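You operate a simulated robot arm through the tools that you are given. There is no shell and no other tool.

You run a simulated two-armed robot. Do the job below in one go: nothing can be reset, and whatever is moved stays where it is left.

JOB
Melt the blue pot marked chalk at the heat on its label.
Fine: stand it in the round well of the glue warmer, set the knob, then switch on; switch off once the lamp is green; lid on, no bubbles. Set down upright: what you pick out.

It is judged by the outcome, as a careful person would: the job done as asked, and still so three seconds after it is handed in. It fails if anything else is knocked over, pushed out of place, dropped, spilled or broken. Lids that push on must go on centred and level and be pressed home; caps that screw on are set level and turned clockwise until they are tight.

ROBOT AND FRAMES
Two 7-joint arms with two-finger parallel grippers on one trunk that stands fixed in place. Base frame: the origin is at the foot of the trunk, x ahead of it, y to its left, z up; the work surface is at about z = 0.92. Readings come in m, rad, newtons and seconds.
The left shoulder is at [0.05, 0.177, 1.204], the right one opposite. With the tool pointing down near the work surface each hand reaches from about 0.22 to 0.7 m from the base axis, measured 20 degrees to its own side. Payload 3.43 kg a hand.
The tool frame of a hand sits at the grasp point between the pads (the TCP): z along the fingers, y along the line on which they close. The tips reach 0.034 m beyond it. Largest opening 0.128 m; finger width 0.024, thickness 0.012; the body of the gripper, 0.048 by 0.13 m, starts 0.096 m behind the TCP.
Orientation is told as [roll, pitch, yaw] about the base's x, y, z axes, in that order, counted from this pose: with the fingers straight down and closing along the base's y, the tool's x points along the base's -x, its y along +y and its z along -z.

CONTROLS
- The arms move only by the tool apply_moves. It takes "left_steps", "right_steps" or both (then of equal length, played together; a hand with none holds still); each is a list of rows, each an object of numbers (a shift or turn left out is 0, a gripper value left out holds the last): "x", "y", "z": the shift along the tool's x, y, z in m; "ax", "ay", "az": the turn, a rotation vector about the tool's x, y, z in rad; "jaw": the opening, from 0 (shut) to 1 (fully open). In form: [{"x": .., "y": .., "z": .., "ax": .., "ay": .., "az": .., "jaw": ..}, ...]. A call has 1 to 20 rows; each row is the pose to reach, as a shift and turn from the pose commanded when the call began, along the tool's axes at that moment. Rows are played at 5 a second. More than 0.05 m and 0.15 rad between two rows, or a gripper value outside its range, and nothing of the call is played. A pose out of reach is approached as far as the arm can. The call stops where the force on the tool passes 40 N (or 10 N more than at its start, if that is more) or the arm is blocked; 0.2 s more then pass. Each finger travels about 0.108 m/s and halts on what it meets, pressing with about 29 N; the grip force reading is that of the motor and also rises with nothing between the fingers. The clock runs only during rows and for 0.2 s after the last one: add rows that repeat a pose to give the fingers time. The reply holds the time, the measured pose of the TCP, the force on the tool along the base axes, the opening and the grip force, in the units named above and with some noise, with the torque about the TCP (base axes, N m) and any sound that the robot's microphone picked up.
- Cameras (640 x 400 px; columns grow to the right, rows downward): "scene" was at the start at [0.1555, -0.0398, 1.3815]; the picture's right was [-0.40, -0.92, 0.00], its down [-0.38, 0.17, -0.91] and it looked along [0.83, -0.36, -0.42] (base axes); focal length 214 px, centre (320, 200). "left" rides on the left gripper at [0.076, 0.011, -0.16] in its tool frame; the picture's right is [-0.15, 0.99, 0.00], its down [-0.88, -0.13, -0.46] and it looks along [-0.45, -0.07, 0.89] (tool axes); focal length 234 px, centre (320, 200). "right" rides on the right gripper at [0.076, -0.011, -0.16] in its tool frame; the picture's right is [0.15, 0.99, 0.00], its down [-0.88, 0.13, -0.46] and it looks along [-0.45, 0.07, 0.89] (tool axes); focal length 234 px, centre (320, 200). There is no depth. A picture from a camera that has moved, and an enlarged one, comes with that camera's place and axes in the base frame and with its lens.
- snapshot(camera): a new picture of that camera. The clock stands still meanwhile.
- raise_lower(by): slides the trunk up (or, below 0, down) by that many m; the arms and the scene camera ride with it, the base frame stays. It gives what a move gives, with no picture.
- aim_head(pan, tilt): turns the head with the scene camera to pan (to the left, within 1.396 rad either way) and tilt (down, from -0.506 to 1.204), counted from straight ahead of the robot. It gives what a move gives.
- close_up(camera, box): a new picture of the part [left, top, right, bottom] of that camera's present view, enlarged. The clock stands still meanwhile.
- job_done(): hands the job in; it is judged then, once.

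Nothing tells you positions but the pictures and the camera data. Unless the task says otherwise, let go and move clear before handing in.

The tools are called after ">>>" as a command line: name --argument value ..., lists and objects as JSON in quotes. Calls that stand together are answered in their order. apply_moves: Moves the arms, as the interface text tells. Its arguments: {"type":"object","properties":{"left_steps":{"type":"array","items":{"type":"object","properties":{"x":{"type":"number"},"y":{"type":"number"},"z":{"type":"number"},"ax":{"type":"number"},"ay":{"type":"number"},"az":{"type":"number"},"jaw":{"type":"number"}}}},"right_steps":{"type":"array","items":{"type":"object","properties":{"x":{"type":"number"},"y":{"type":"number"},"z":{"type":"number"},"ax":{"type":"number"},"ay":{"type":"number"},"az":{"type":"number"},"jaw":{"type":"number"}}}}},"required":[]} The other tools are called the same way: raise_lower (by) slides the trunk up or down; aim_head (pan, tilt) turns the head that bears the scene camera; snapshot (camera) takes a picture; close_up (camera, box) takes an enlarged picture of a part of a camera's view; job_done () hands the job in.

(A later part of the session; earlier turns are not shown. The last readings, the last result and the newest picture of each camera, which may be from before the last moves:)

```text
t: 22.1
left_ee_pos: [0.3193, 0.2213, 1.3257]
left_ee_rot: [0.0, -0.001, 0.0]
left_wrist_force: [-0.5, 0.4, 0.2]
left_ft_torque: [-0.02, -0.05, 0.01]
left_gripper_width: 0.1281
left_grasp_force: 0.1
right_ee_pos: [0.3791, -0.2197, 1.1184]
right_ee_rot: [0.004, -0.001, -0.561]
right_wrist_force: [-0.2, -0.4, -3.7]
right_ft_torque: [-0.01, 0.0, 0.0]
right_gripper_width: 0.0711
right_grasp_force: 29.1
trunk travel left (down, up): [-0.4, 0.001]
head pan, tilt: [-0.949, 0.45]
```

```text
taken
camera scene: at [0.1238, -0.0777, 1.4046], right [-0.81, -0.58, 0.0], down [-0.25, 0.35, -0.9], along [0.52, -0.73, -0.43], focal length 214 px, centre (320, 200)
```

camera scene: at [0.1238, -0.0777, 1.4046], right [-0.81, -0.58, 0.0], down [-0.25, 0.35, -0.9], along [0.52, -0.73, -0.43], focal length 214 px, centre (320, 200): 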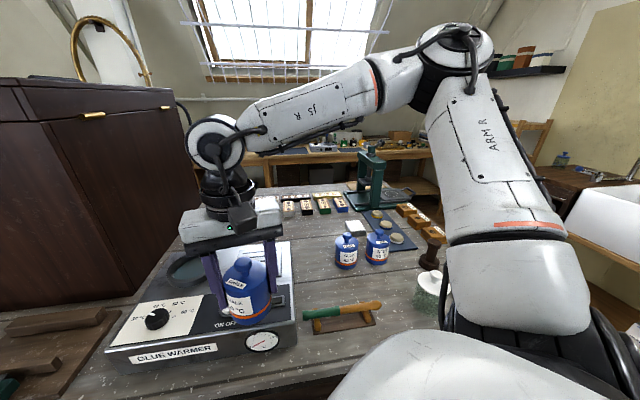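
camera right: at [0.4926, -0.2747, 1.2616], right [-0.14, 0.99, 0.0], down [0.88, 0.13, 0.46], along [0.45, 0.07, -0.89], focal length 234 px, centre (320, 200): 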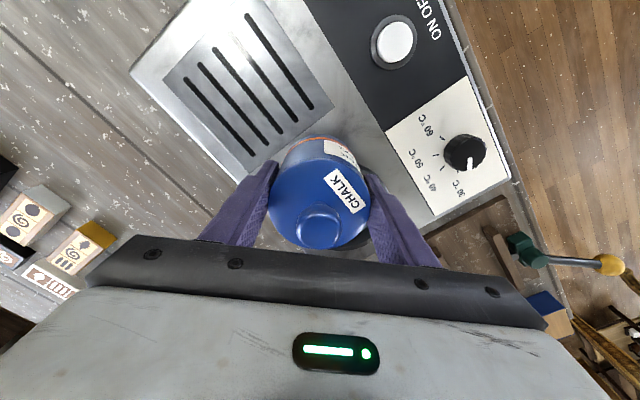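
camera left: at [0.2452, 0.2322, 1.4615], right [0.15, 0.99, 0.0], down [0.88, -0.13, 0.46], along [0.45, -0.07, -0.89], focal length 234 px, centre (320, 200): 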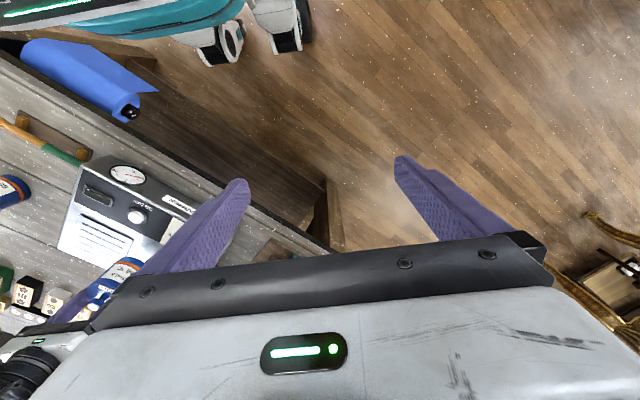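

The elbow has come up. From here I go straight forward to the well.

>>> apply_moves --right_steps '[{"x": -0.0363, "y": 0.0205}, {"x": -0.0726, "y": 0.0411}, {"x": -0.1089, "y": 0.0616}, {"x": -0.1452, "y": 0.0821}, {"x": -0.1815, "y": 0.1027}, {"x": -0.2178, "y": 0.1232}]'

>>> snapshot --camera "scene"

```text
t: 23.5
left_ee_pos: [0.3215, 0.2211, 1.3255]
left_ee_rot: [0.001, 0.001, 0.001]
left_wrist_force: [0.0, -0.3, 0.2]
left_ft_torque: [0.01, -0.03, 0.0]
left_gripper_width: 0.1281
left_grasp_force: 0.0
right_ee_pos: [0.5669, -0.2574, 1.1128]
right_ee_rot: [0.004, 0.002, -0.562]
right_wrist_force: [-0.5, -0.2, 0.8]
right_ft_torque: [-0.04, 0.03, -0.04]
right_gripper_width: 0.0713
right_grasp_force: 28.7
right hand out of reach, approached as far as the arm can: row 5, 6
trunk travel left (down, up): [-0.4, 0.001]
head pan, tilt: [-0.949, 0.45]
```

```text
taken
camera scene: at [0.1255, -0.0781, 1.4043], right [-0.81, -0.58, 0.0], down [-0.25, 0.35, -0.9], along [0.52, -0.73, -0.44], focal length 214 px, centre (320, 200)
```

scene: 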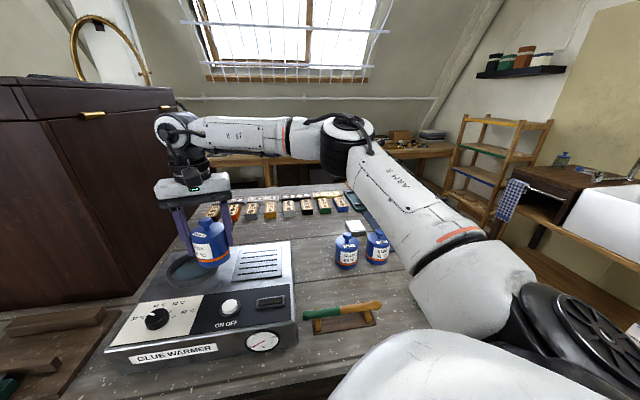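

The same limit shows again, so a straight-down hand cannot reach the well at this height; a hand tilted forward about 30° will, because the wrist then stays further back. I take the pot back to its old place on the table to regrip it that way.

>>> apply_moves --right_steps '[{"x": -0.0027, "y": -0.044, "az": -0.0937}, {"x": -0.0054, "y": -0.088, "az": -0.1873}, {"x": -0.0081, "y": -0.132, "az": -0.281}, {"x": -0.0108, "y": -0.176, "az": -0.3747}, {"x": -0.0135, "y": -0.22, "az": -0.4683}, {"x": -0.0162, "y": -0.264, "az": -0.562}, {"x": -0.0162, "y": -0.264, "az": -0.562}]'

>>> snapshot --camera "right"

```text
t: 25.1
left_ee_pos: [0.3205, 0.2212, 1.3255]
left_ee_rot: [-0.001, 0.0, 0.001]
left_wrist_force: [-0.6, 0.3, -0.1]
left_ft_torque: [-0.04, 0.04, 0.01]
left_gripper_width: 0.128
left_grasp_force: 0.0
right_ee_pos: [0.4397, -0.4884, 1.1134]
right_ee_rot: [0.0, 0.0, 0.003]
right_wrist_force: [0.1, -0.2, 0.0]
right_ft_torque: [0.0, 0.05, 0.0]
right_gripper_width: 0.0712
right_grasp_force: 28.8
trunk travel left (down, up): [-0.4, 0.001]
head pan, tilt: [-0.949, 0.45]
```

```text
taken
camera right: at [0.3643, -0.4996, 1.2729], right [-0.15, 0.99, 0.0], down [0.88, 0.13, 0.46], along [0.45, 0.07, -0.89], focal length 234 px, centre (320, 200)
```

right: 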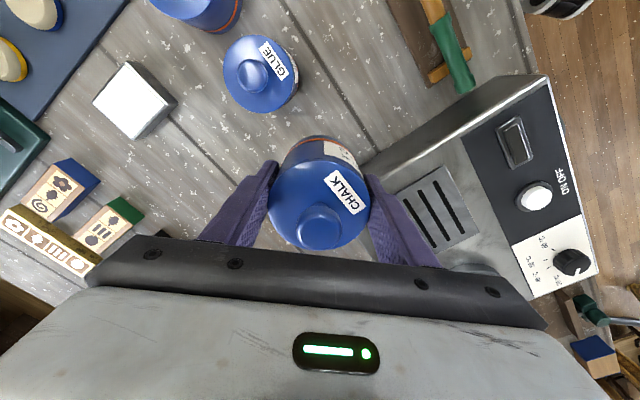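

The pot is back above its first place. I lower it gently to the table.

>>> apply_moves --right_steps '[{"z": 0.03}, {"z": 0.06}, {"z": 0.09}, {"z": 0.11}, {"z": 0.12}, {"z": 0.125}, {"z": 0.128}, {"z": 0.1295}]'

>>> aim_head --pan -0.6 --tilt 0.65

>>> close_up --camera "scene" --box '[350, 140, 470, 250]'

```text
t: 26.9
left_ee_pos: [0.3199, 0.2209, 1.325]
left_ee_rot: [-0.001, 0.001, 0.0]
left_wrist_force: [0.6, -0.4, 0.6]
left_ft_torque: [0.01, 0.0, 0.02]
left_gripper_width: 0.128
left_grasp_force: 0.1
right_ee_pos: [0.4407, -0.4879, 0.9834]
right_ee_rot: [0.002, -0.002, 0.002]
right_wrist_force: [0.6, 0.3, -0.4]
right_ft_torque: [0.01, 0.01, 0.02]
right_gripper_width: 0.0713
right_grasp_force: 29.2
trunk travel left (down, up): [-0.4, 0.001]
head pan, tilt: [-0.949, 0.45]
```

```text
t: 27.7
left_ee_pos: [0.3202, 0.2204, 1.3251]
left_ee_rot: [0.002, 0.0, 0.001]
left_wrist_force: [0.4, -0.1, -0.5]
left_ft_torque: [0.03, 0.0, 0.01]
left_gripper_width: 0.128
left_grasp_force: 0.0
right_ee_pos: [0.4397, -0.489, 0.9848]
right_ee_rot: [0.001, -0.002, 0.002]
right_wrist_force: [0.8, 0.1, -0.3]
right_ft_torque: [0.06, 0.02, 0.05]
right_gripper_width: 0.071
right_grasp_force: 29.0
trunk travel left (down, up): [-0.4, 0.001]
head pan, tilt: [-0.6, 0.649]
```

```text
3.64 times, centred on (410, 195) of scene
camera zoom: at [0.1428, -0.0526, 1.3866], right [-0.57, -0.82, 0.0], down [-0.5, 0.34, -0.8], along [0.66, -0.45, -0.6], focal length 780 px, centre (-7, 218)
```

zoom: 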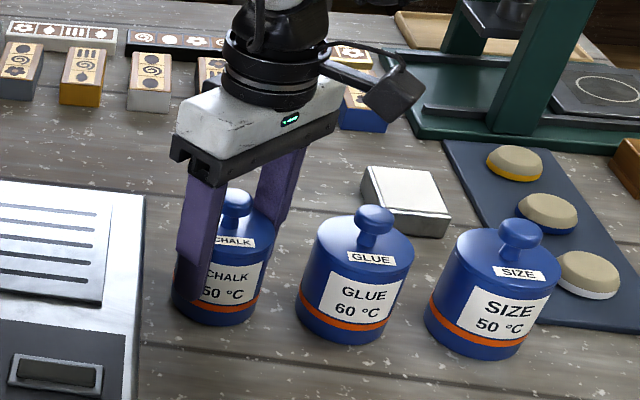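

Not yet a clear contact force; I go down a millimetre at a time.

>>> apply_moves --right_steps '[{"z": 0.001}, {"z": 0.002}]'

```text
t: 28.3
left_ee_pos: [0.319, 0.2208, 1.3247]
left_ee_rot: [0.002, -0.001, 0.002]
left_wrist_force: [-0.1, 0.1, 0.4]
left_ft_torque: [-0.01, 0.0, -0.01]
left_gripper_width: 0.1281
left_grasp_force: 0.0
right_ee_pos: [0.4394, -0.4884, 0.9829]
right_ee_rot: [0.002, -0.001, 0.001]
right_wrist_force: [-0.2, -0.1, 0.0]
right_ft_torque: [0.03, 0.16, 0.04]
right_gripper_width: 0.0712
right_grasp_force: 29.1
trunk travel left (down, up): [-0.4, 0.001]
head pan, tilt: [-0.6, 0.649]
```

>>> apply_moves --right_steps '[{"z": 0.001}, {"z": 0.0015}]'

>>> close_up --camera "scene" --box '[365, 190, 425, 240]'

```text
t: 28.9
left_ee_pos: [0.3188, 0.2212, 1.3261]
left_ee_rot: [0.0, -0.002, 0.001]
left_wrist_force: [-0.4, 0.6, 0.1]
left_ft_torque: [0.04, 0.0, 0.01]
left_gripper_width: 0.1279
left_grasp_force: 0.0
right_ee_pos: [0.4391, -0.4878, 0.9831]
right_ee_rot: [0.0, -0.003, 0.0]
right_wrist_force: [-2.9, -1.3, 8.2]
right_ft_torque: [0.0, 0.5, 0.07]
right_gripper_width: 0.0713
right_grasp_force: 28.7
trunk travel left (down, up): [-0.4, 0.001]
head pan, tilt: [-0.6, 0.649]
```

```text
8.00 times, centred on (395, 215) of scene
camera zoom: at [0.1416, -0.0515, 1.387], right [-0.56, -0.83, 0.0], down [-0.5, 0.34, -0.8], along [0.66, -0.45, -0.6], focal length 1716 px, centre (-280, 80)
```

zoom: 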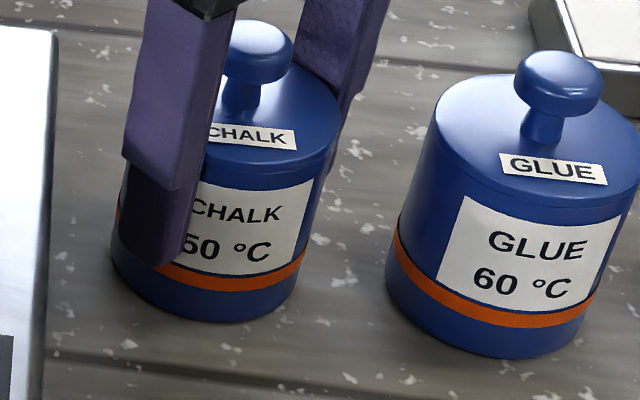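

The pot stands on the table (8 N contact). I open the jaws and rise clear.

>>> apply_moves --right_steps '[{"z": -0.001, "jaw": 0.6}, {"z": -0.001, "jaw": 0.742}, {"z": -0.001, "jaw": 0.742}, {"z": -0.03}, {"z": -0.06}, {"z": -0.09}, {"z": -0.12}]'

>>> apply_moves --right_steps '[{"ay": -0.13}, {"ay": -0.26}, {"ay": -0.39}, {"ay": -0.5236}]'

>>> snapshot --camera "right"

>>> snapshot --camera "scene"

```text
t: 30.5
left_ee_pos: [0.3196, 0.2216, 1.3247]
left_ee_rot: [0.0, 0.001, -0.001]
left_wrist_force: [-0.6, -0.1, -0.4]
left_ft_torque: [-0.03, 0.02, -0.01]
left_gripper_width: 0.1278
left_grasp_force: 0.2
right_ee_pos: [0.4395, -0.4882, 1.103]
right_ee_rot: [0.002, 0.0, 0.001]
right_wrist_force: [0.6, -0.4, -0.2]
right_ft_torque: [0.04, 0.0, 0.01]
right_gripper_width: 0.095
right_grasp_force: 0.1
trunk travel left (down, up): [-0.4, 0.001]
head pan, tilt: [-0.6, 0.649]
```

```text
t: 31.5
left_ee_pos: [0.3204, 0.2218, 1.3267]
left_ee_rot: [-0.001, 0.0, -0.001]
left_wrist_force: [-0.5, -0.2, -0.1]
left_ft_torque: [0.0, 0.05, -0.01]
left_gripper_width: 0.1279
left_grasp_force: 0.0
right_ee_pos: [0.4406, -0.4892, 1.101]
right_ee_rot: [0.0, -0.525, 0.001]
right_wrist_force: [0.3, -0.1, 0.9]
right_ft_torque: [0.03, -0.04, -0.04]
right_gripper_width: 0.0948
right_grasp_force: 0.1
trunk travel left (down, up): [-0.4, 0.001]
head pan, tilt: [-0.6, 0.649]
```

```text
taken
camera right: at [0.2948, -0.4996, 1.2022], right [-0.13, 0.99, -0.07], down [0.53, 0.13, 0.84], along [0.84, 0.07, -0.54], focal length 234 px, centre (320, 200)
```

right: 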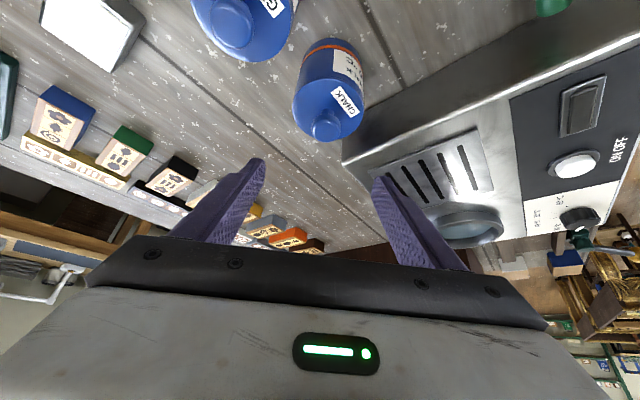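

```text
taken
camera scene: at [0.1426, -0.0521, 1.3867], right [-0.56, -0.83, 0.0], down [-0.5, 0.34, -0.8], along [0.66, -0.45, -0.6], focal length 214 px, centre (320, 200)
```

scene: 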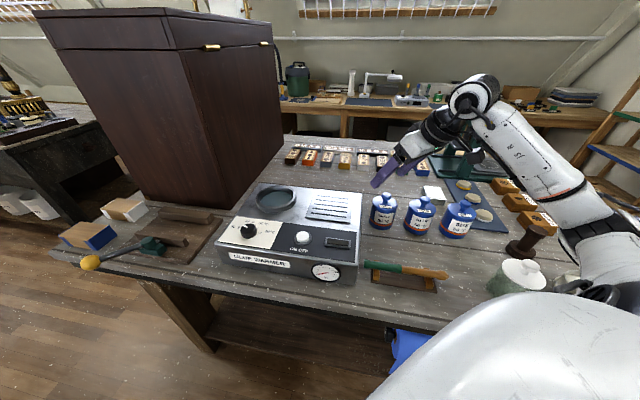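

The tilted pose is reached exactly. Before gripping again I test, empty-handed, whether the tilted hand reaches over the well.

>>> apply_moves --right_steps '[{"x": -0.0234, "y": 0.0369, "z": 0.0135}, {"x": -0.0467, "y": 0.0737, "z": 0.0271}, {"x": -0.0701, "y": 0.1106, "z": 0.0406}, {"x": -0.0935, "y": 0.1474, "z": 0.0541}, {"x": -0.1169, "y": 0.1843, "z": 0.0676}, {"x": -0.1402, "y": 0.2211, "z": 0.0812}, {"x": -0.1636, "y": 0.258, "z": 0.0947}, {"x": -0.1636, "y": 0.258, "z": 0.0947}]'

>>> snapshot --camera "right"

>>> snapshot --camera "scene"

```text
t: 33.3
left_ee_pos: [0.3197, 0.2202, 1.3256]
left_ee_rot: [0.0, -0.001, 0.0]
left_wrist_force: [0.2, 0.2, -0.3]
left_ft_torque: [0.01, 0.0, 0.0]
left_gripper_width: 0.1282
left_grasp_force: 0.1
right_ee_pos: [0.6298, -0.2293, 1.1017]
right_ee_rot: [0.001, -0.525, 0.0]
right_wrist_force: [1.3, -0.2, -0.5]
right_ft_torque: [-0.02, 0.0, 0.0]
right_gripper_width: 0.0949
right_grasp_force: 0.1
trunk travel left (down, up): [-0.4, 0.001]
head pan, tilt: [-0.6, 0.649]
```

```text
taken
camera right: at [0.4845, -0.2413, 1.2028], right [-0.13, 0.99, -0.07], down [0.53, 0.13, 0.84], along [0.84, 0.07, -0.54], focal length 234 px, centre (320, 200)
```

right: 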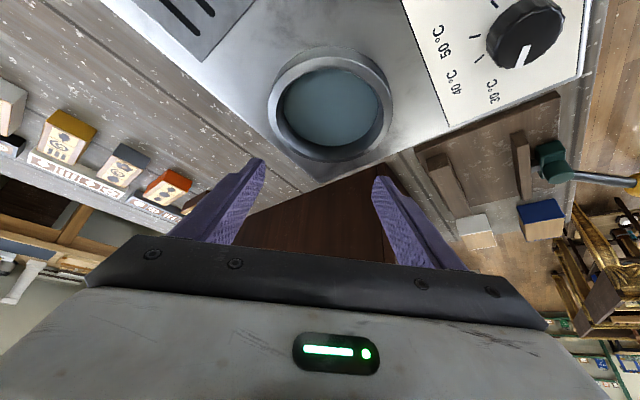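

```text
taken
camera scene: at [0.1423, -0.0526, 1.3867], right [-0.56, -0.83, 0.0], down [-0.5, 0.34, -0.8], along [0.66, -0.45, -0.6], focal length 214 px, centre (320, 200)
```

scene: 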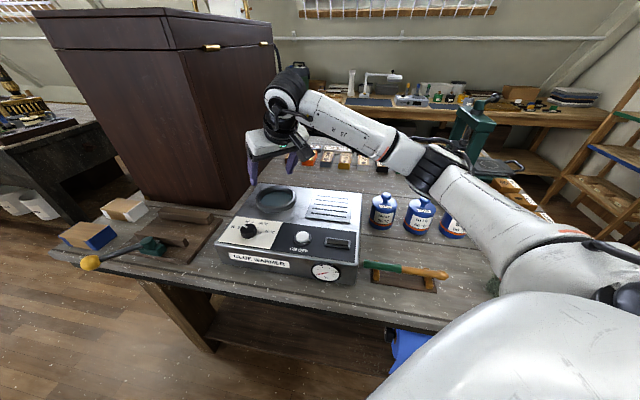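

The tilted hand reaches the well position. From here I zoom in on the well to fix its centre, rim height and floor.

>>> close_up --camera "right" --box '[240, 30, 420, 180]'

>>> close_up --camera "scene" --box '[235, 140, 325, 225]'

```text
2.67 times, centred on (330, 105) of right
camera zoom: at [0.4845, -0.2413, 1.2028], right [-0.13, 0.99, -0.07], down [0.53, 0.13, 0.84], along [0.84, 0.07, -0.54], focal length 624 px, centre (293, 453)
```

zoom: 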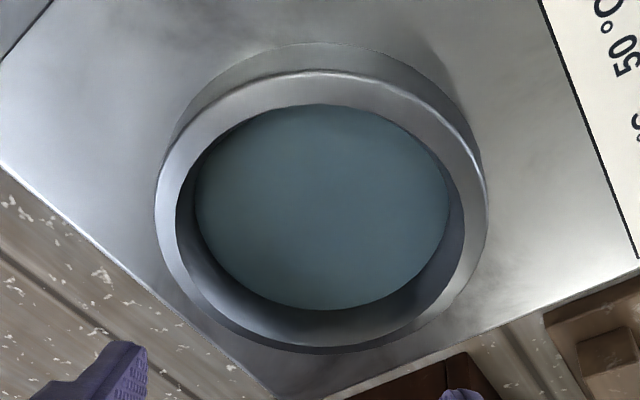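

```text
4.71 times, centred on (280, 182) of scene
camera zoom: at [0.1423, -0.0526, 1.3867], right [-0.56, -0.83, 0.0], down [-0.5, 0.34, -0.8], along [0.66, -0.45, -0.6], focal length 1009 px, centre (508, 282)
```

zoom: 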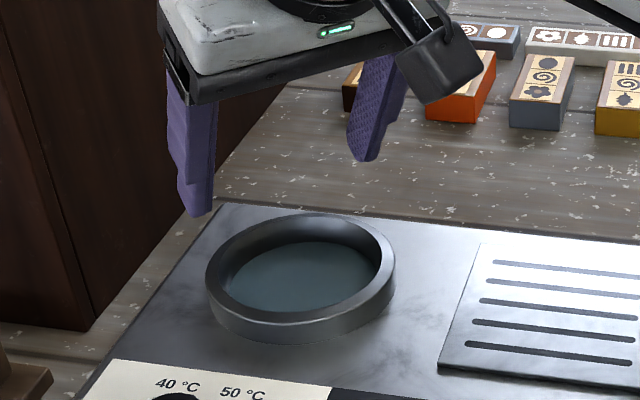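

The well centre comes out at (0.632, -0.230), rim at about z = 1.012 and floor at about 0.996, so the tilted grip works with fingers clear of the rim. Back above the pot to grip it with the tilted hand.

>>> apply_moves --right_steps '[{"x": 0.0235, "y": -0.037, "z": -0.0136}, {"x": 0.0469, "y": -0.0741, "z": -0.0272}, {"x": 0.0704, "y": -0.1111, "z": -0.0408}, {"x": 0.0938, "y": -0.1481, "z": -0.0543}, {"x": 0.1173, "y": -0.1851, "z": -0.0679}, {"x": 0.1407, "y": -0.2222, "z": -0.0815}, {"x": 0.1642, "y": -0.2592, "z": -0.0951}, {"x": 0.1642, "y": -0.2592, "z": -0.0951}]'

>>> apply_moves --right_steps '[{"x": 0.012, "z": 0.0208}, {"x": 0.0225, "z": 0.0389}]'

>>> snapshot --camera "right"

>>> close_up --camera "scene" --box '[350, 120, 480, 240]'

```text
t: 35.1
left_ee_pos: [0.3199, 0.2217, 1.3255]
left_ee_rot: [-0.001, -0.001, -0.001]
left_wrist_force: [0.9, -0.2, 0.1]
left_ft_torque: [0.0, 0.02, -0.01]
left_gripper_width: 0.1282
left_grasp_force: 0.0
right_ee_pos: [0.439, -0.4897, 1.0997]
right_ee_rot: [0.004, -0.527, 0.002]
right_wrist_force: [-0.4, -0.3, 0.1]
right_ft_torque: [0.0, 0.02, -0.02]
right_gripper_width: 0.095
right_grasp_force: 0.0
trunk travel left (down, up): [-0.4, 0.001]
head pan, tilt: [-0.6, 0.649]
```

```text
t: 35.7
left_ee_pos: [0.3197, 0.2219, 1.3256]
left_ee_rot: [0.0, -0.001, 0.0]
left_wrist_force: [0.3, 0.4, -1.0]
left_ft_torque: [-0.02, 0.01, 0.0]
left_gripper_width: 0.1281
left_grasp_force: 0.1
right_ee_pos: [0.4397, -0.4889, 1.0545]
right_ee_rot: [0.002, -0.527, 0.0]
right_wrist_force: [-0.7, 0.0, -0.5]
right_ft_torque: [0.0, 0.01, -0.01]
right_gripper_width: 0.0949
right_grasp_force: 0.0
trunk travel left (down, up): [-0.4, 0.001]
head pan, tilt: [-0.6, 0.649]
```

```text
taken
camera right: at [0.2942, -0.5008, 1.1556], right [-0.13, 0.99, -0.07], down [0.53, 0.13, 0.84], along [0.84, 0.07, -0.54], focal length 234 px, centre (320, 200)
```

right: 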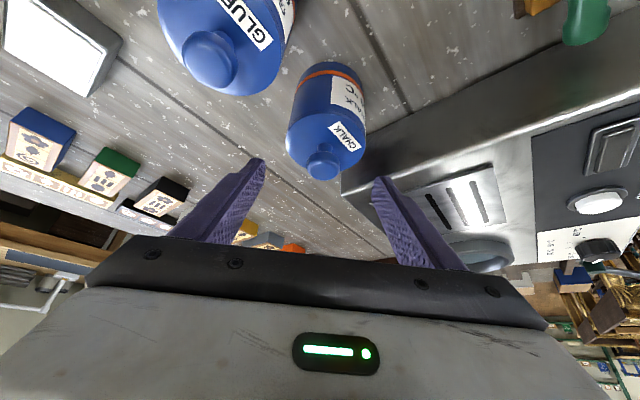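

```text
3.33 times, centred on (415, 180) of scene
camera zoom: at [0.1425, -0.0522, 1.3867], right [-0.56, -0.83, 0.0], down [-0.5, 0.34, -0.8], along [0.66, -0.45, -0.6], focal length 715 px, centre (3, 267)
```

zoom: 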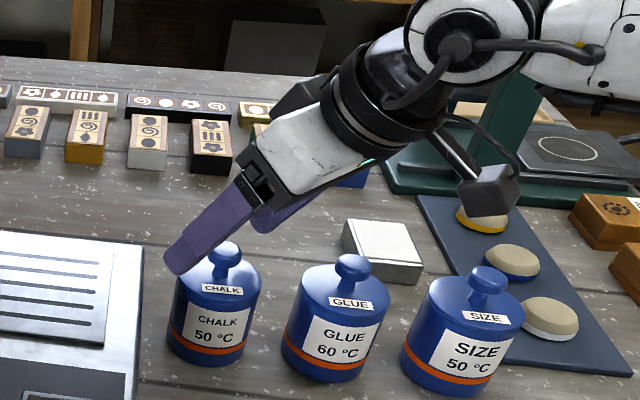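

The pot stands centred between the tilted fingers and nothing is in the way. I go down to grip height and check the gaps before closing.

>>> apply_moves --right_steps '[{"x": 0.0086, "y": 0.0005, "z": 0.0148}, {"x": 0.0172, "y": 0.0005, "z": 0.0296}, {"x": 0.0258, "y": 0.0005, "z": 0.0445}, {"x": 0.0343, "y": 0.0005, "z": 0.0593}]'

>>> snapshot --camera "right"

>>> close_up --camera "scene" --box '[350, 120, 480, 240]'

```text
t: 36.7
left_ee_pos: [0.3217, 0.2211, 1.3245]
left_ee_rot: [0.0, 0.0, -0.001]
left_wrist_force: [0.2, 0.1, 0.6]
left_ft_torque: [0.01, 0.01, 0.01]
left_gripper_width: 0.1281
left_grasp_force: 0.0
right_ee_pos: [0.4393, -0.4895, 0.9882]
right_ee_rot: [-0.001, -0.524, -0.001]
right_wrist_force: [-0.7, 0.2, -0.2]
right_ft_torque: [-0.03, -0.01, -0.01]
right_gripper_width: 0.0949
right_grasp_force: 0.1
trunk travel left (down, up): [-0.4, 0.001]
head pan, tilt: [-0.6, 0.649]
```

```text
taken
camera right: at [0.294, -0.5004, 1.0879], right [-0.13, 0.99, -0.07], down [0.53, 0.13, 0.84], along [0.84, 0.07, -0.54], focal length 234 px, centre (320, 200)
```

right: 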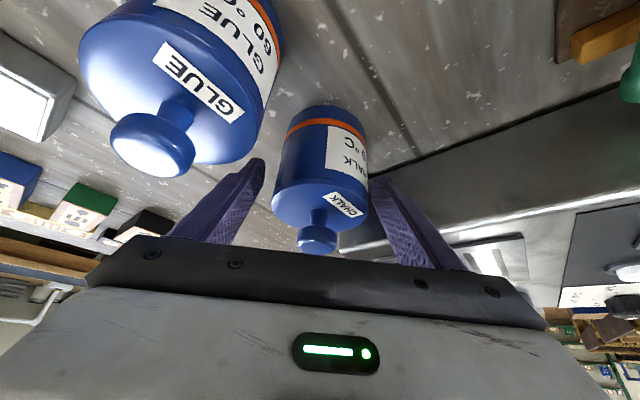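

```text
3.33 times, centred on (415, 180) of scene
camera zoom: at [0.1426, -0.0523, 1.3866], right [-0.56, -0.83, 0.0], down [-0.5, 0.34, -0.8], along [0.66, -0.45, -0.6], focal length 715 px, centre (3, 267)
```

zoom: 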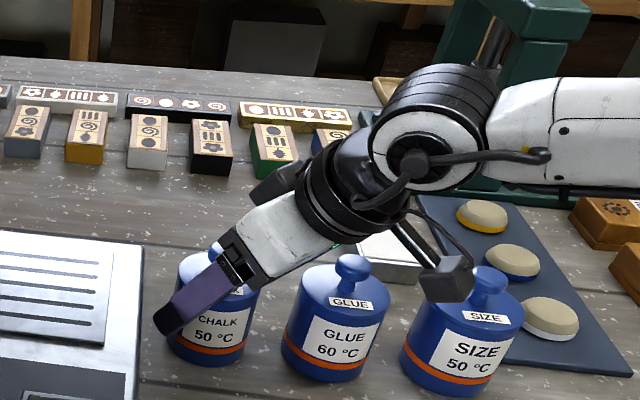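

Clear all round. I close the jaws on the body.

>>> apply_moves --right_steps '[{"jaw": 0.65}, {"jaw": 0.55}, {"jaw": 0.45}, {"jaw": 0.4}, {"jaw": 0.4}]'

>>> apply_moves --right_steps '[{"x": -0.0025, "z": -0.0043}, {"x": -0.005, "z": -0.0087}, {"x": -0.01, "z": -0.0173}]'

>>> close_up --camera "scene" --box '[350, 120, 480, 240]'

>>> snapshot --camera "right"

```text
t: 37.9
left_ee_pos: [0.3203, 0.2206, 1.326]
left_ee_rot: [0.001, -0.001, 0.0]
left_wrist_force: [0.8, 0.5, -0.2]
left_ft_torque: [0.0, -0.01, -0.01]
left_gripper_width: 0.1279
left_grasp_force: 0.1
right_ee_pos: [0.4399, -0.4881, 0.9875]
right_ee_rot: [0.002, -0.524, 0.0]
right_wrist_force: [0.6, 1.7, -0.4]
right_ft_torque: [-0.02, -0.08, 0.05]
right_gripper_width: 0.071
right_grasp_force: 29.2
trunk travel left (down, up): [-0.4, 0.001]
head pan, tilt: [-0.6, 0.649]
```

```text
t: 38.7
left_ee_pos: [0.3212, 0.2202, 1.3261]
left_ee_rot: [0.0, 0.0, 0.0]
left_wrist_force: [0.4, 0.0, -0.8]
left_ft_torque: [0.0, 0.02, -0.02]
left_gripper_width: 0.128
left_grasp_force: 0.1
right_ee_pos: [0.438, -0.4894, 1.0071]
right_ee_rot: [0.0, -0.524, 0.001]
right_wrist_force: [0.1, 0.0, -3.5]
right_ft_torque: [-0.01, 0.01, 0.01]
right_gripper_width: 0.0712
right_grasp_force: 29.0
trunk travel left (down, up): [-0.4, 0.001]
head pan, tilt: [-0.6, 0.649]
```

```text
3.33 times, centred on (415, 180) of scene
camera zoom: at [0.1428, -0.0524, 1.3866], right [-0.56, -0.83, 0.0], down [-0.5, 0.34, -0.8], along [0.66, -0.45, -0.6], focal length 715 px, centre (3, 267)
```

zoom: 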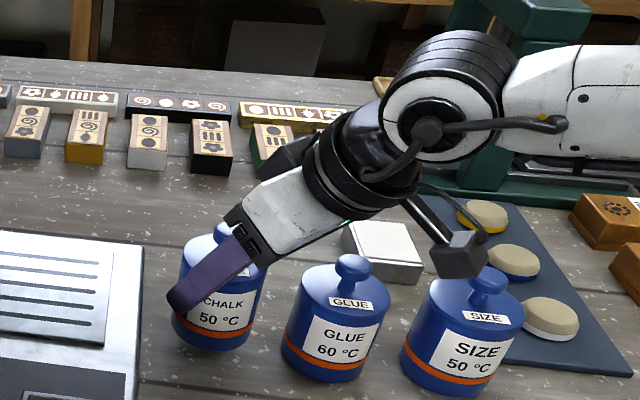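

```text
taken
camera right: at [0.2937, -0.5007, 1.108], right [-0.13, 0.99, -0.07], down [0.53, 0.13, 0.84], along [0.84, 0.07, -0.55], focal length 234 px, centre (320, 200)
```

right: 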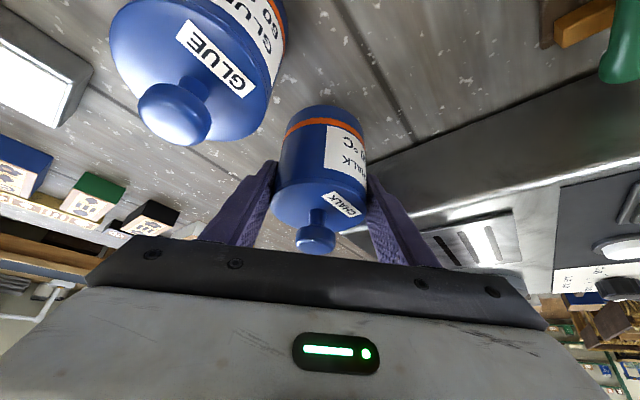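

The pot and its lid come up together and level. I lift it clear of the warmer's height and carry it over the well.

>>> apply_moves --right_steps '[{"x": -0.018, "z": -0.0312}, {"x": -0.0361, "z": -0.0623}, {"x": -0.0541, "z": -0.0935}, {"x": -0.078, "y": 0.037, "z": -0.0796}, {"x": -0.1019, "y": 0.074, "z": -0.0658}, {"x": -0.1258, "y": 0.111, "z": -0.0519}, {"x": -0.1498, "y": 0.148, "z": -0.0381}, {"x": -0.1737, "y": 0.185, "z": -0.0242}, {"x": -0.1976, "y": 0.222, "z": -0.0104}, {"x": -0.2215, "y": 0.259, "z": 0.0035}, {"x": -0.2215, "y": 0.259, "z": 0.0035}]'

>>> snapshot --camera "right"

>>> close_up --camera "scene" --box '[220, 120, 350, 240]'

```text
t: 41.1
left_ee_pos: [0.3202, 0.2201, 1.3253]
left_ee_rot: [-0.001, 0.0, 0.001]
left_wrist_force: [-1.1, -0.3, -1.1]
left_ft_torque: [0.03, 0.01, 0.0]
left_gripper_width: 0.1278
left_grasp_force: 0.1
right_ee_pos: [0.6329, -0.2298, 1.1159]
right_ee_rot: [0.002, -0.527, 0.0]
right_wrist_force: [0.2, -0.2, -4.9]
right_ft_torque: [0.06, 0.01, 0.01]
right_gripper_width: 0.0707
right_grasp_force: 28.9
trunk travel left (down, up): [-0.4, 0.001]
head pan, tilt: [-0.6, 0.649]
```

```text
taken
camera right: at [0.4881, -0.241, 1.2162], right [-0.13, 0.99, -0.07], down [0.53, 0.13, 0.84], along [0.84, 0.07, -0.54], focal length 234 px, centre (320, 200)
```

right: 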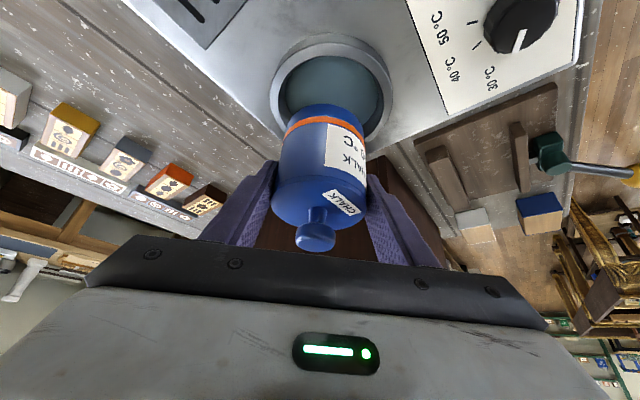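

```text
3.33 times, centred on (285, 180) of scene
camera zoom: at [0.1428, -0.0529, 1.3866], right [-0.56, -0.83, 0.0], down [-0.5, 0.34, -0.8], along [0.66, -0.45, -0.61], focal length 715 px, centre (437, 267)
```

zoom: 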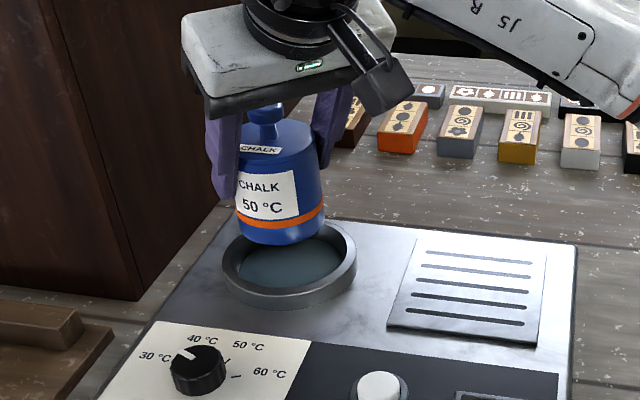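

The pot hangs centred over the well. I lower it into the ring, slowly near the end.

>>> apply_moves --right_steps '[{"x": 0.01, "z": 0.0173}, {"x": 0.0175, "z": 0.0303}, {"x": 0.0226, "z": 0.0389}, {"x": 0.0241, "z": 0.0415}]'

>>> close_up --camera "scene" --box '[220, 120, 350, 240]'

>>> close_up --camera "right" --box '[200, 20, 440, 260]'

```text
t: 42.1
left_ee_pos: [0.317, 0.2227, 1.3261]
left_ee_rot: [-0.001, -0.005, -0.001]
left_wrist_force: [-0.2, 0.9, 0.3]
left_ft_torque: [-0.03, 0.03, 0.0]
left_gripper_width: 0.128
left_grasp_force: 0.2
right_ee_pos: [0.6315, -0.2299, 1.0742]
right_ee_rot: [0.002, -0.536, 0.0]
right_wrist_force: [-5.3, 0.4, 17.6]
right_ft_torque: [-0.61, 0.54, 0.12]
right_gripper_width: 0.0709
right_grasp_force: 29.3
trunk travel left (down, up): [-0.4, 0.001]
head pan, tilt: [-0.6, 0.649]
```

```text
3.33 times, centred on (285, 180) of scene
camera zoom: at [0.1397, -0.0514, 1.3874], right [-0.56, -0.83, 0.0], down [-0.5, 0.34, -0.8], along [0.66, -0.45, -0.6], focal length 715 px, centre (437, 267)
```

zoom: 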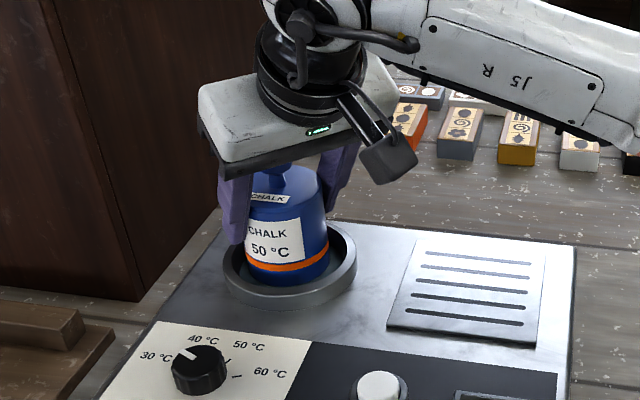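

```text
1.67 times, centred on (320, 140) of right
camera zoom: at [0.4851, -0.2409, 1.1729], right [-0.13, 0.99, -0.07], down [0.52, 0.13, 0.84], along [0.84, 0.07, -0.54], focal length 390 px, centre (320, 300)
```

zoom: 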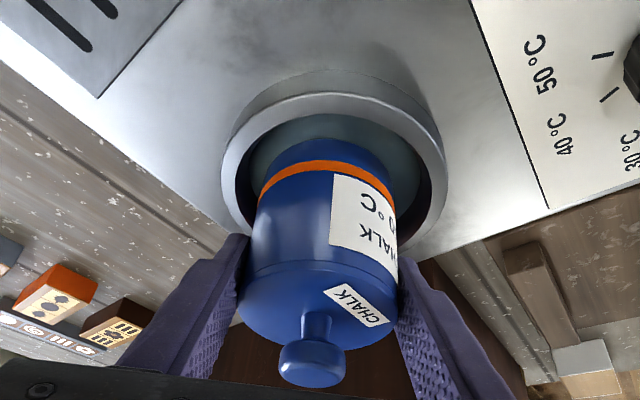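

I felt contact (17.6 N) a little earlier than expected and somewhat one-sided. I look closely before doing anything more.

>>> close_up --camera "scene" --box '[255, 170, 295, 205]'

>>> close_up --camera "right" --box '[260, 50, 390, 150]'

>>> close_up --camera "right" --box '[240, 130, 400, 260]'

```text
11.43 times, centred on (275, 188) of scene
camera zoom: at [0.1397, -0.0514, 1.3874], right [-0.56, -0.83, 0.0], down [-0.5, 0.34, -0.8], along [0.66, -0.45, -0.6], focal length 2451 px, centre (834, 343)
```

zoom: 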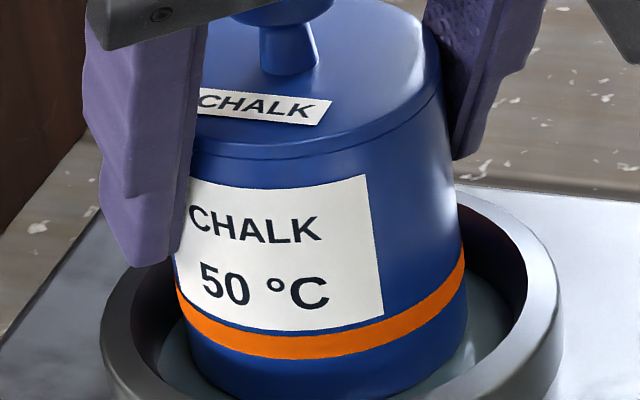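

```text
4.00 times, centred on (325, 100) of right
camera zoom: at [0.4851, -0.2409, 1.1729], right [-0.13, 0.99, -0.07], down [0.52, 0.13, 0.84], along [0.84, 0.07, -0.54], focal length 937 px, centre (300, 600)
```

zoom: 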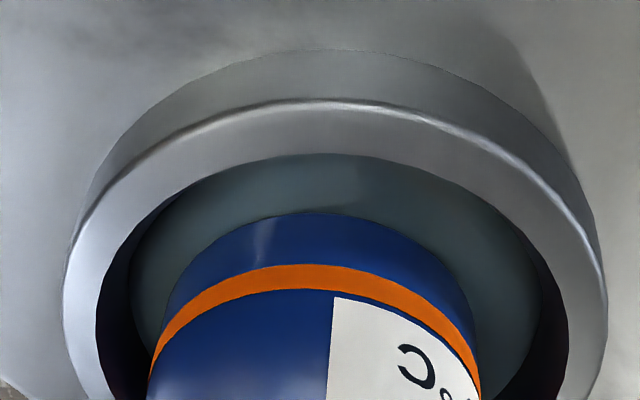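

```text
3.08 times, centred on (320, 195) of right
camera zoom: at [0.4851, -0.2409, 1.1729], right [-0.13, 0.99, -0.07], down [0.52, 0.13, 0.84], along [0.84, 0.07, -0.54], focal length 720 px, centre (320, 215)
```

zoom: 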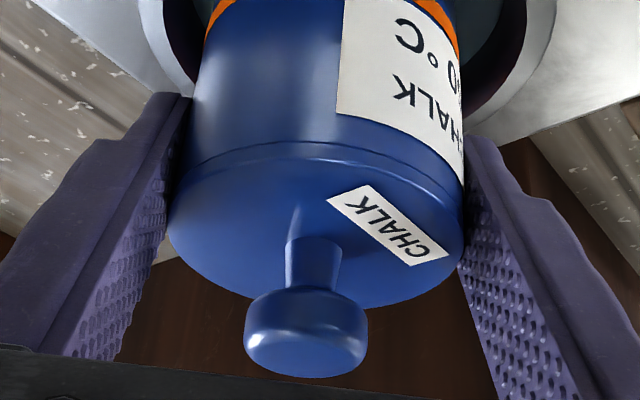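

The pot is inside the ring with room all round and the fingers are above the rim. I look a bit lower to judge how far its base is from the floor.

>>> close_up --camera "scene" --box '[255, 185, 295, 215]'

>>> close_up --camera "right" --box '[290, 60, 360, 110]'

```text
13.33 times, centred on (275, 200) of scene
camera zoom: at [0.1397, -0.0514, 1.3874], right [-0.56, -0.83, 0.0], down [-0.5, 0.34, -0.8], along [0.66, -0.45, -0.6], focal length 2860 px, centre (920, 200)
```

zoom: 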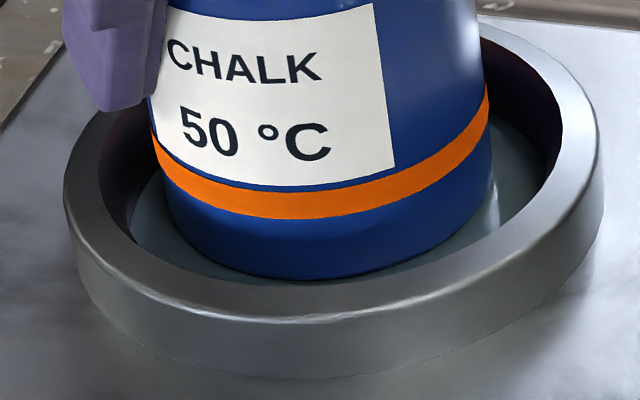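

```text
8.00 times, centred on (325, 85) of right
camera zoom: at [0.4851, -0.2409, 1.1729], right [-0.13, 0.99, -0.07], down [0.52, 0.13, 0.84], along [0.84, 0.07, -0.54], focal length 1873 px, centre (280, 1120)
```

zoom: 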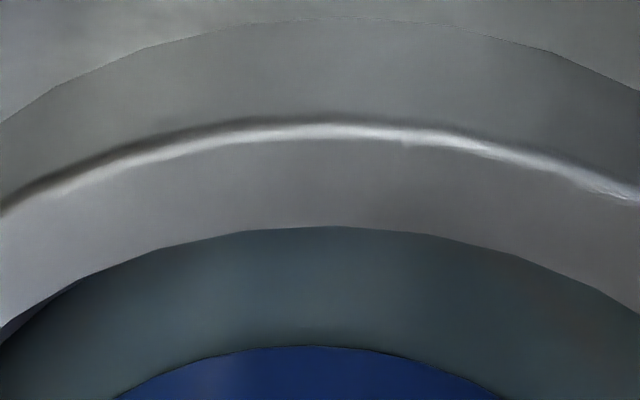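

The pot seems to sit deep in the ring, about 3 mm off centre. I back off a few mm, recentre in y, and come down again in 1 mm steps to find the true contact height.

>>> apply_moves --right_steps '[{"x": -0.003, "z": -0.0052}, {"x": -0.005, "y": 0.003, "z": -0.0086}, {"x": -0.005, "y": 0.003, "z": -0.0086}]'

>>> close_up --camera "scene" --box '[255, 180, 295, 210]'

>>> close_up --camera "right" --box '[260, 50, 390, 150]'

```text
t: 42.9
left_ee_pos: [0.3199, 0.2203, 1.325]
left_ee_rot: [0.0, 0.001, 0.0]
left_wrist_force: [-0.1, -0.2, 0.1]
left_ft_torque: [0.0, -0.02, -0.02]
left_gripper_width: 0.1278
left_grasp_force: 0.1
right_ee_pos: [0.6321, -0.2282, 1.0761]
right_ee_rot: [0.001, -0.519, -0.001]
right_wrist_force: [0.6, 0.2, -4.7]
right_ft_torque: [0.01, 0.04, 0.0]
right_gripper_width: 0.0707
right_grasp_force: 29.3
trunk travel left (down, up): [-0.4, 0.001]
head pan, tilt: [-0.6, 0.649]
```

```text
13.33 times, centred on (275, 195) of scene
camera zoom: at [0.1432, -0.0523, 1.3864], right [-0.56, -0.83, 0.0], down [-0.5, 0.34, -0.8], along [0.66, -0.45, -0.61], focal length 2860 px, centre (920, 267)
```

zoom: 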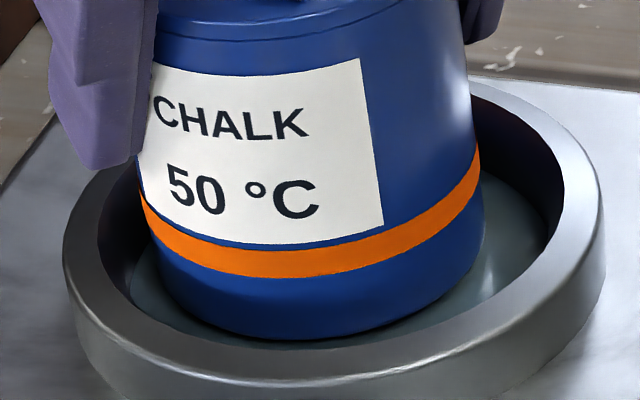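

```text
4.00 times, centred on (325, 100) of right
camera zoom: at [0.4875, -0.2383, 1.1771], right [-0.13, 0.99, -0.07], down [0.54, 0.13, 0.83], along [0.83, 0.07, -0.55], focal length 937 px, centre (300, 600)
```

zoom: 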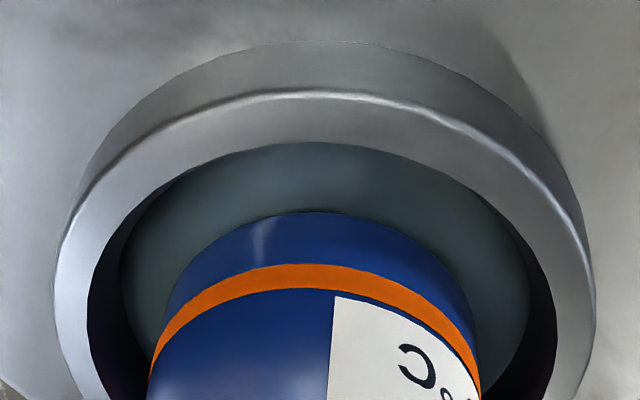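

Hanging free again at z = 1.076 (weight only) and centred now. I come down in small steps.

>>> apply_moves --right_steps '[{"x": 0.0005, "z": 0.0009}, {"x": 0.001, "z": 0.0017}, {"x": 0.001, "z": 0.0017}]'

>>> apply_moves --right_steps '[{"x": 0.0005, "z": 0.0009}, {"x": 0.001, "z": 0.0017}, {"x": 0.001, "z": 0.0017}]'

```text
t: 43.7
left_ee_pos: [0.3214, 0.2218, 1.3252]
left_ee_rot: [0.0, 0.0, 0.0]
left_wrist_force: [-0.4, 0.1, -0.1]
left_ft_torque: [-0.02, 0.03, -0.03]
left_gripper_width: 0.1282
left_grasp_force: 0.1
right_ee_pos: [0.6331, -0.2271, 1.0751]
right_ee_rot: [0.003, -0.524, -0.002]
right_wrist_force: [-1.5, 0.8, -4.7]
right_ft_torque: [0.09, 0.08, 0.0]
right_gripper_width: 0.0706
right_grasp_force: 28.8
trunk travel left (down, up): [-0.4, 0.001]
head pan, tilt: [-0.6, 0.649]
```

```text
t: 44.5
left_ee_pos: [0.3196, 0.2203, 1.3257]
left_ee_rot: [0.0, -0.001, 0.001]
left_wrist_force: [-0.3, 0.5, 0.3]
left_ft_torque: [-0.01, -0.02, 0.02]
left_gripper_width: 0.1283
left_grasp_force: 0.0
right_ee_pos: [0.6322, -0.2274, 1.0763]
right_ee_rot: [0.001, -0.526, 0.001]
right_wrist_force: [0.3, -0.4, -0.1]
right_ft_torque: [-0.02, -0.11, 0.01]
right_gripper_width: 0.0703
right_grasp_force: 29.2
trunk travel left (down, up): [-0.4, 0.001]
head pan, tilt: [-0.6, 0.649]
```

The weight is now being carried by something at z ≈ 1.0755 with little torque, which looks like the floor. Another 2 mm to confirm it is a flat, even contact.

>>> apply_moves --right_steps '[{"x": 0.0005, "z": 0.0009}, {"x": 0.001, "z": 0.0017}, {"x": 0.001, "z": 0.0017}]'

>>> close_up --camera "scene" --box '[255, 180, 295, 210]'

>>> close_up --camera "right" --box '[230, 50, 410, 190]'

```text
t: 45.3
left_ee_pos: [0.3198, 0.2215, 1.3251]
left_ee_rot: [0.001, -0.002, 0.0]
left_wrist_force: [0.3, 0.3, 0.3]
left_ft_torque: [-0.03, 0.0, -0.04]
left_gripper_width: 0.1282
left_grasp_force: 0.1
right_ee_pos: [0.6309, -0.2272, 1.0757]
right_ee_rot: [0.001, -0.528, 0.001]
right_wrist_force: [0.3, -0.8, 7.4]
right_ft_torque: [-0.17, -0.42, 0.01]
right_gripper_width: 0.0706
right_grasp_force: 28.8
trunk travel left (down, up): [-0.4, 0.001]
head pan, tilt: [-0.6, 0.649]
```

```text
13.33 times, centred on (275, 195) of scene
camera zoom: at [0.1415, -0.0519, 1.3869], right [-0.56, -0.83, 0.0], down [-0.5, 0.34, -0.8], along [0.66, -0.45, -0.6], focal length 2860 px, centre (920, 267)
```

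zoom: 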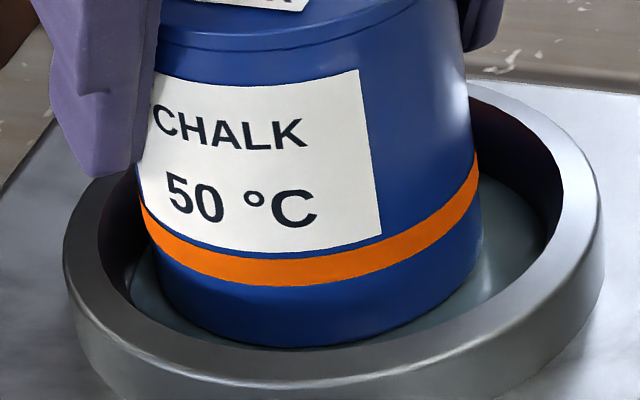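

```text
2.86 times, centred on (320, 120) of right
camera zoom: at [0.4863, -0.2384, 1.1743], right [-0.13, 0.99, -0.07], down [0.53, 0.13, 0.84], along [0.84, 0.07, -0.54], focal length 669 px, centre (320, 429)
```

zoom: 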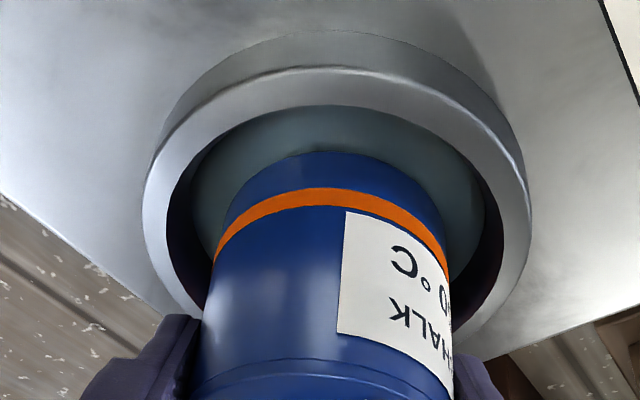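

Firm even contact at the same height in both spots, so the pot stands on the well's floor. I relieve the push, open the jaws and draw back along the finger axis.

>>> apply_moves --right_steps '[{"x": -0.0008, "z": -0.0014}, {"x": -0.0008, "z": -0.0014, "jaw": 0.6}, {"x": -0.0008, "z": -0.0014, "jaw": 0.7}, {"x": -0.0008, "z": -0.0014, "jaw": 0.742}, {"x": -0.0008, "z": -0.0014, "jaw": 0.742}]'

>>> close_up --camera "scene" --box '[225, 140, 335, 220]'

>>> snapshot --camera "right"

```text
t: 46.5
left_ee_pos: [0.3198, 0.2213, 1.3243]
left_ee_rot: [-0.001, 0.0, 0.0]
left_wrist_force: [0.4, 0.2, 0.5]
left_ft_torque: [-0.01, 0.01, 0.02]
left_gripper_width: 0.1279
left_grasp_force: 0.1
right_ee_pos: [0.6323, -0.2269, 1.0742]
right_ee_rot: [0.003, -0.524, 0.0]
right_wrist_force: [0.4, 0.4, 0.8]
right_ft_torque: [0.04, -0.01, -0.03]
right_gripper_width: 0.0951
right_grasp_force: 0.2
trunk travel left (down, up): [-0.4, 0.001]
head pan, tilt: [-0.6, 0.649]
```

```text
5.00 times, centred on (280, 180) of scene
camera zoom: at [0.1426, -0.0522, 1.3866], right [-0.56, -0.83, 0.0], down [-0.5, 0.34, -0.8], along [0.66, -0.45, -0.6], focal length 1072 px, centre (520, 300)
```

zoom: 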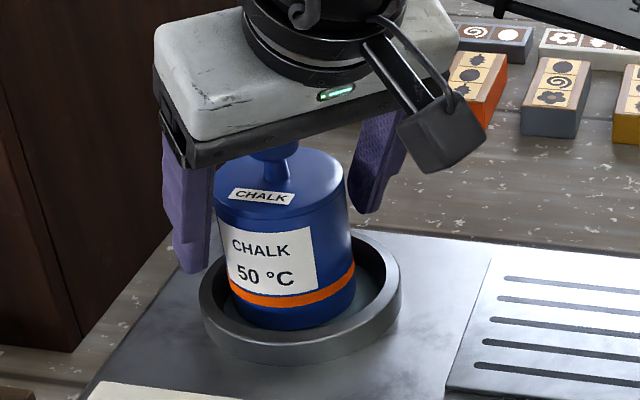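

```text
taken
camera right: at [0.487, -0.2383, 1.1742], right [-0.13, 0.99, -0.07], down [0.53, 0.13, 0.84], along [0.84, 0.07, -0.54], focal length 234 px, centre (320, 200)
```

right: 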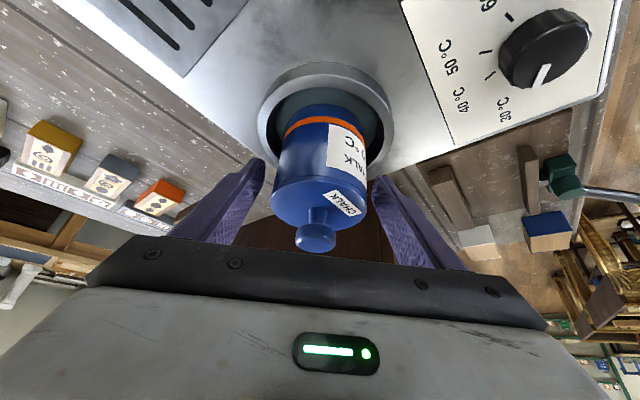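

The pot stands upright in the well, free of the jaws. I draw the hand back along its axis.

>>> apply_moves --right_steps '[{"z": -0.02}, {"z": -0.05}, {"z": -0.08}, {"z": -0.11}, {"z": -0.14}]'

>>> snapshot --camera "right"

>>> snapshot --camera "scene"

```text
t: 47.7
left_ee_pos: [0.32, 0.2206, 1.3247]
left_ee_rot: [-0.002, -0.001, -0.002]
left_wrist_force: [-0.1, 1.1, 0.1]
left_ft_torque: [0.01, -0.01, 0.0]
left_gripper_width: 0.1281
left_grasp_force: 0.0
right_ee_pos: [0.5619, -0.2271, 1.1959]
right_ee_rot: [-0.002, -0.525, 0.002]
right_wrist_force: [-0.2, -1.0, 0.4]
right_ft_torque: [-0.01, -0.01, -0.03]
right_gripper_width: 0.095
right_grasp_force: 0.0
trunk travel left (down, up): [-0.4, 0.001]
head pan, tilt: [-0.6, 0.649]
```

```text
taken
camera right: at [0.4163, -0.2381, 1.2959], right [-0.13, 0.99, -0.07], down [0.53, 0.13, 0.84], along [0.84, 0.07, -0.54], focal length 234 px, centre (320, 200)
```

right: 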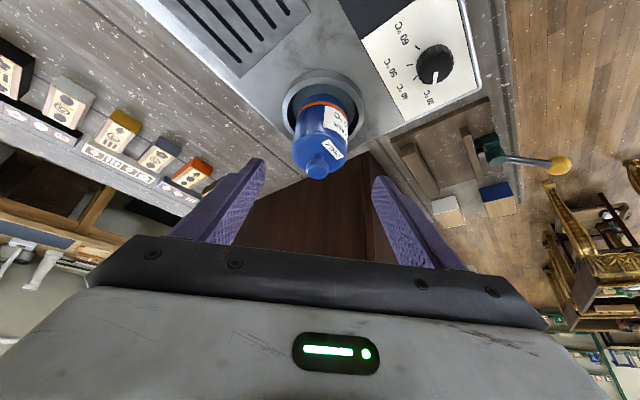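

```text
taken
camera scene: at [0.1421, -0.0519, 1.3867], right [-0.56, -0.83, 0.0], down [-0.5, 0.34, -0.8], along [0.66, -0.45, -0.6], focal length 214 px, centre (320, 200)
```

scene: 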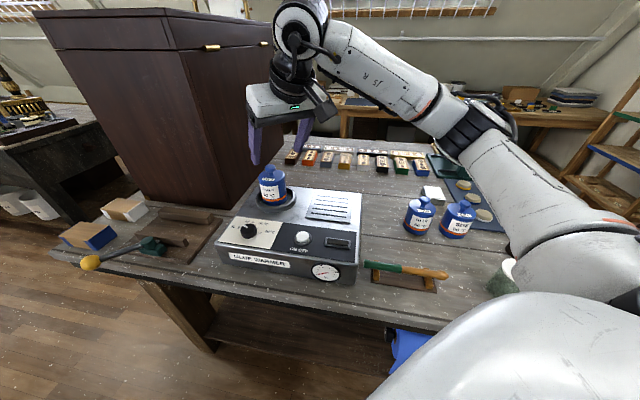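

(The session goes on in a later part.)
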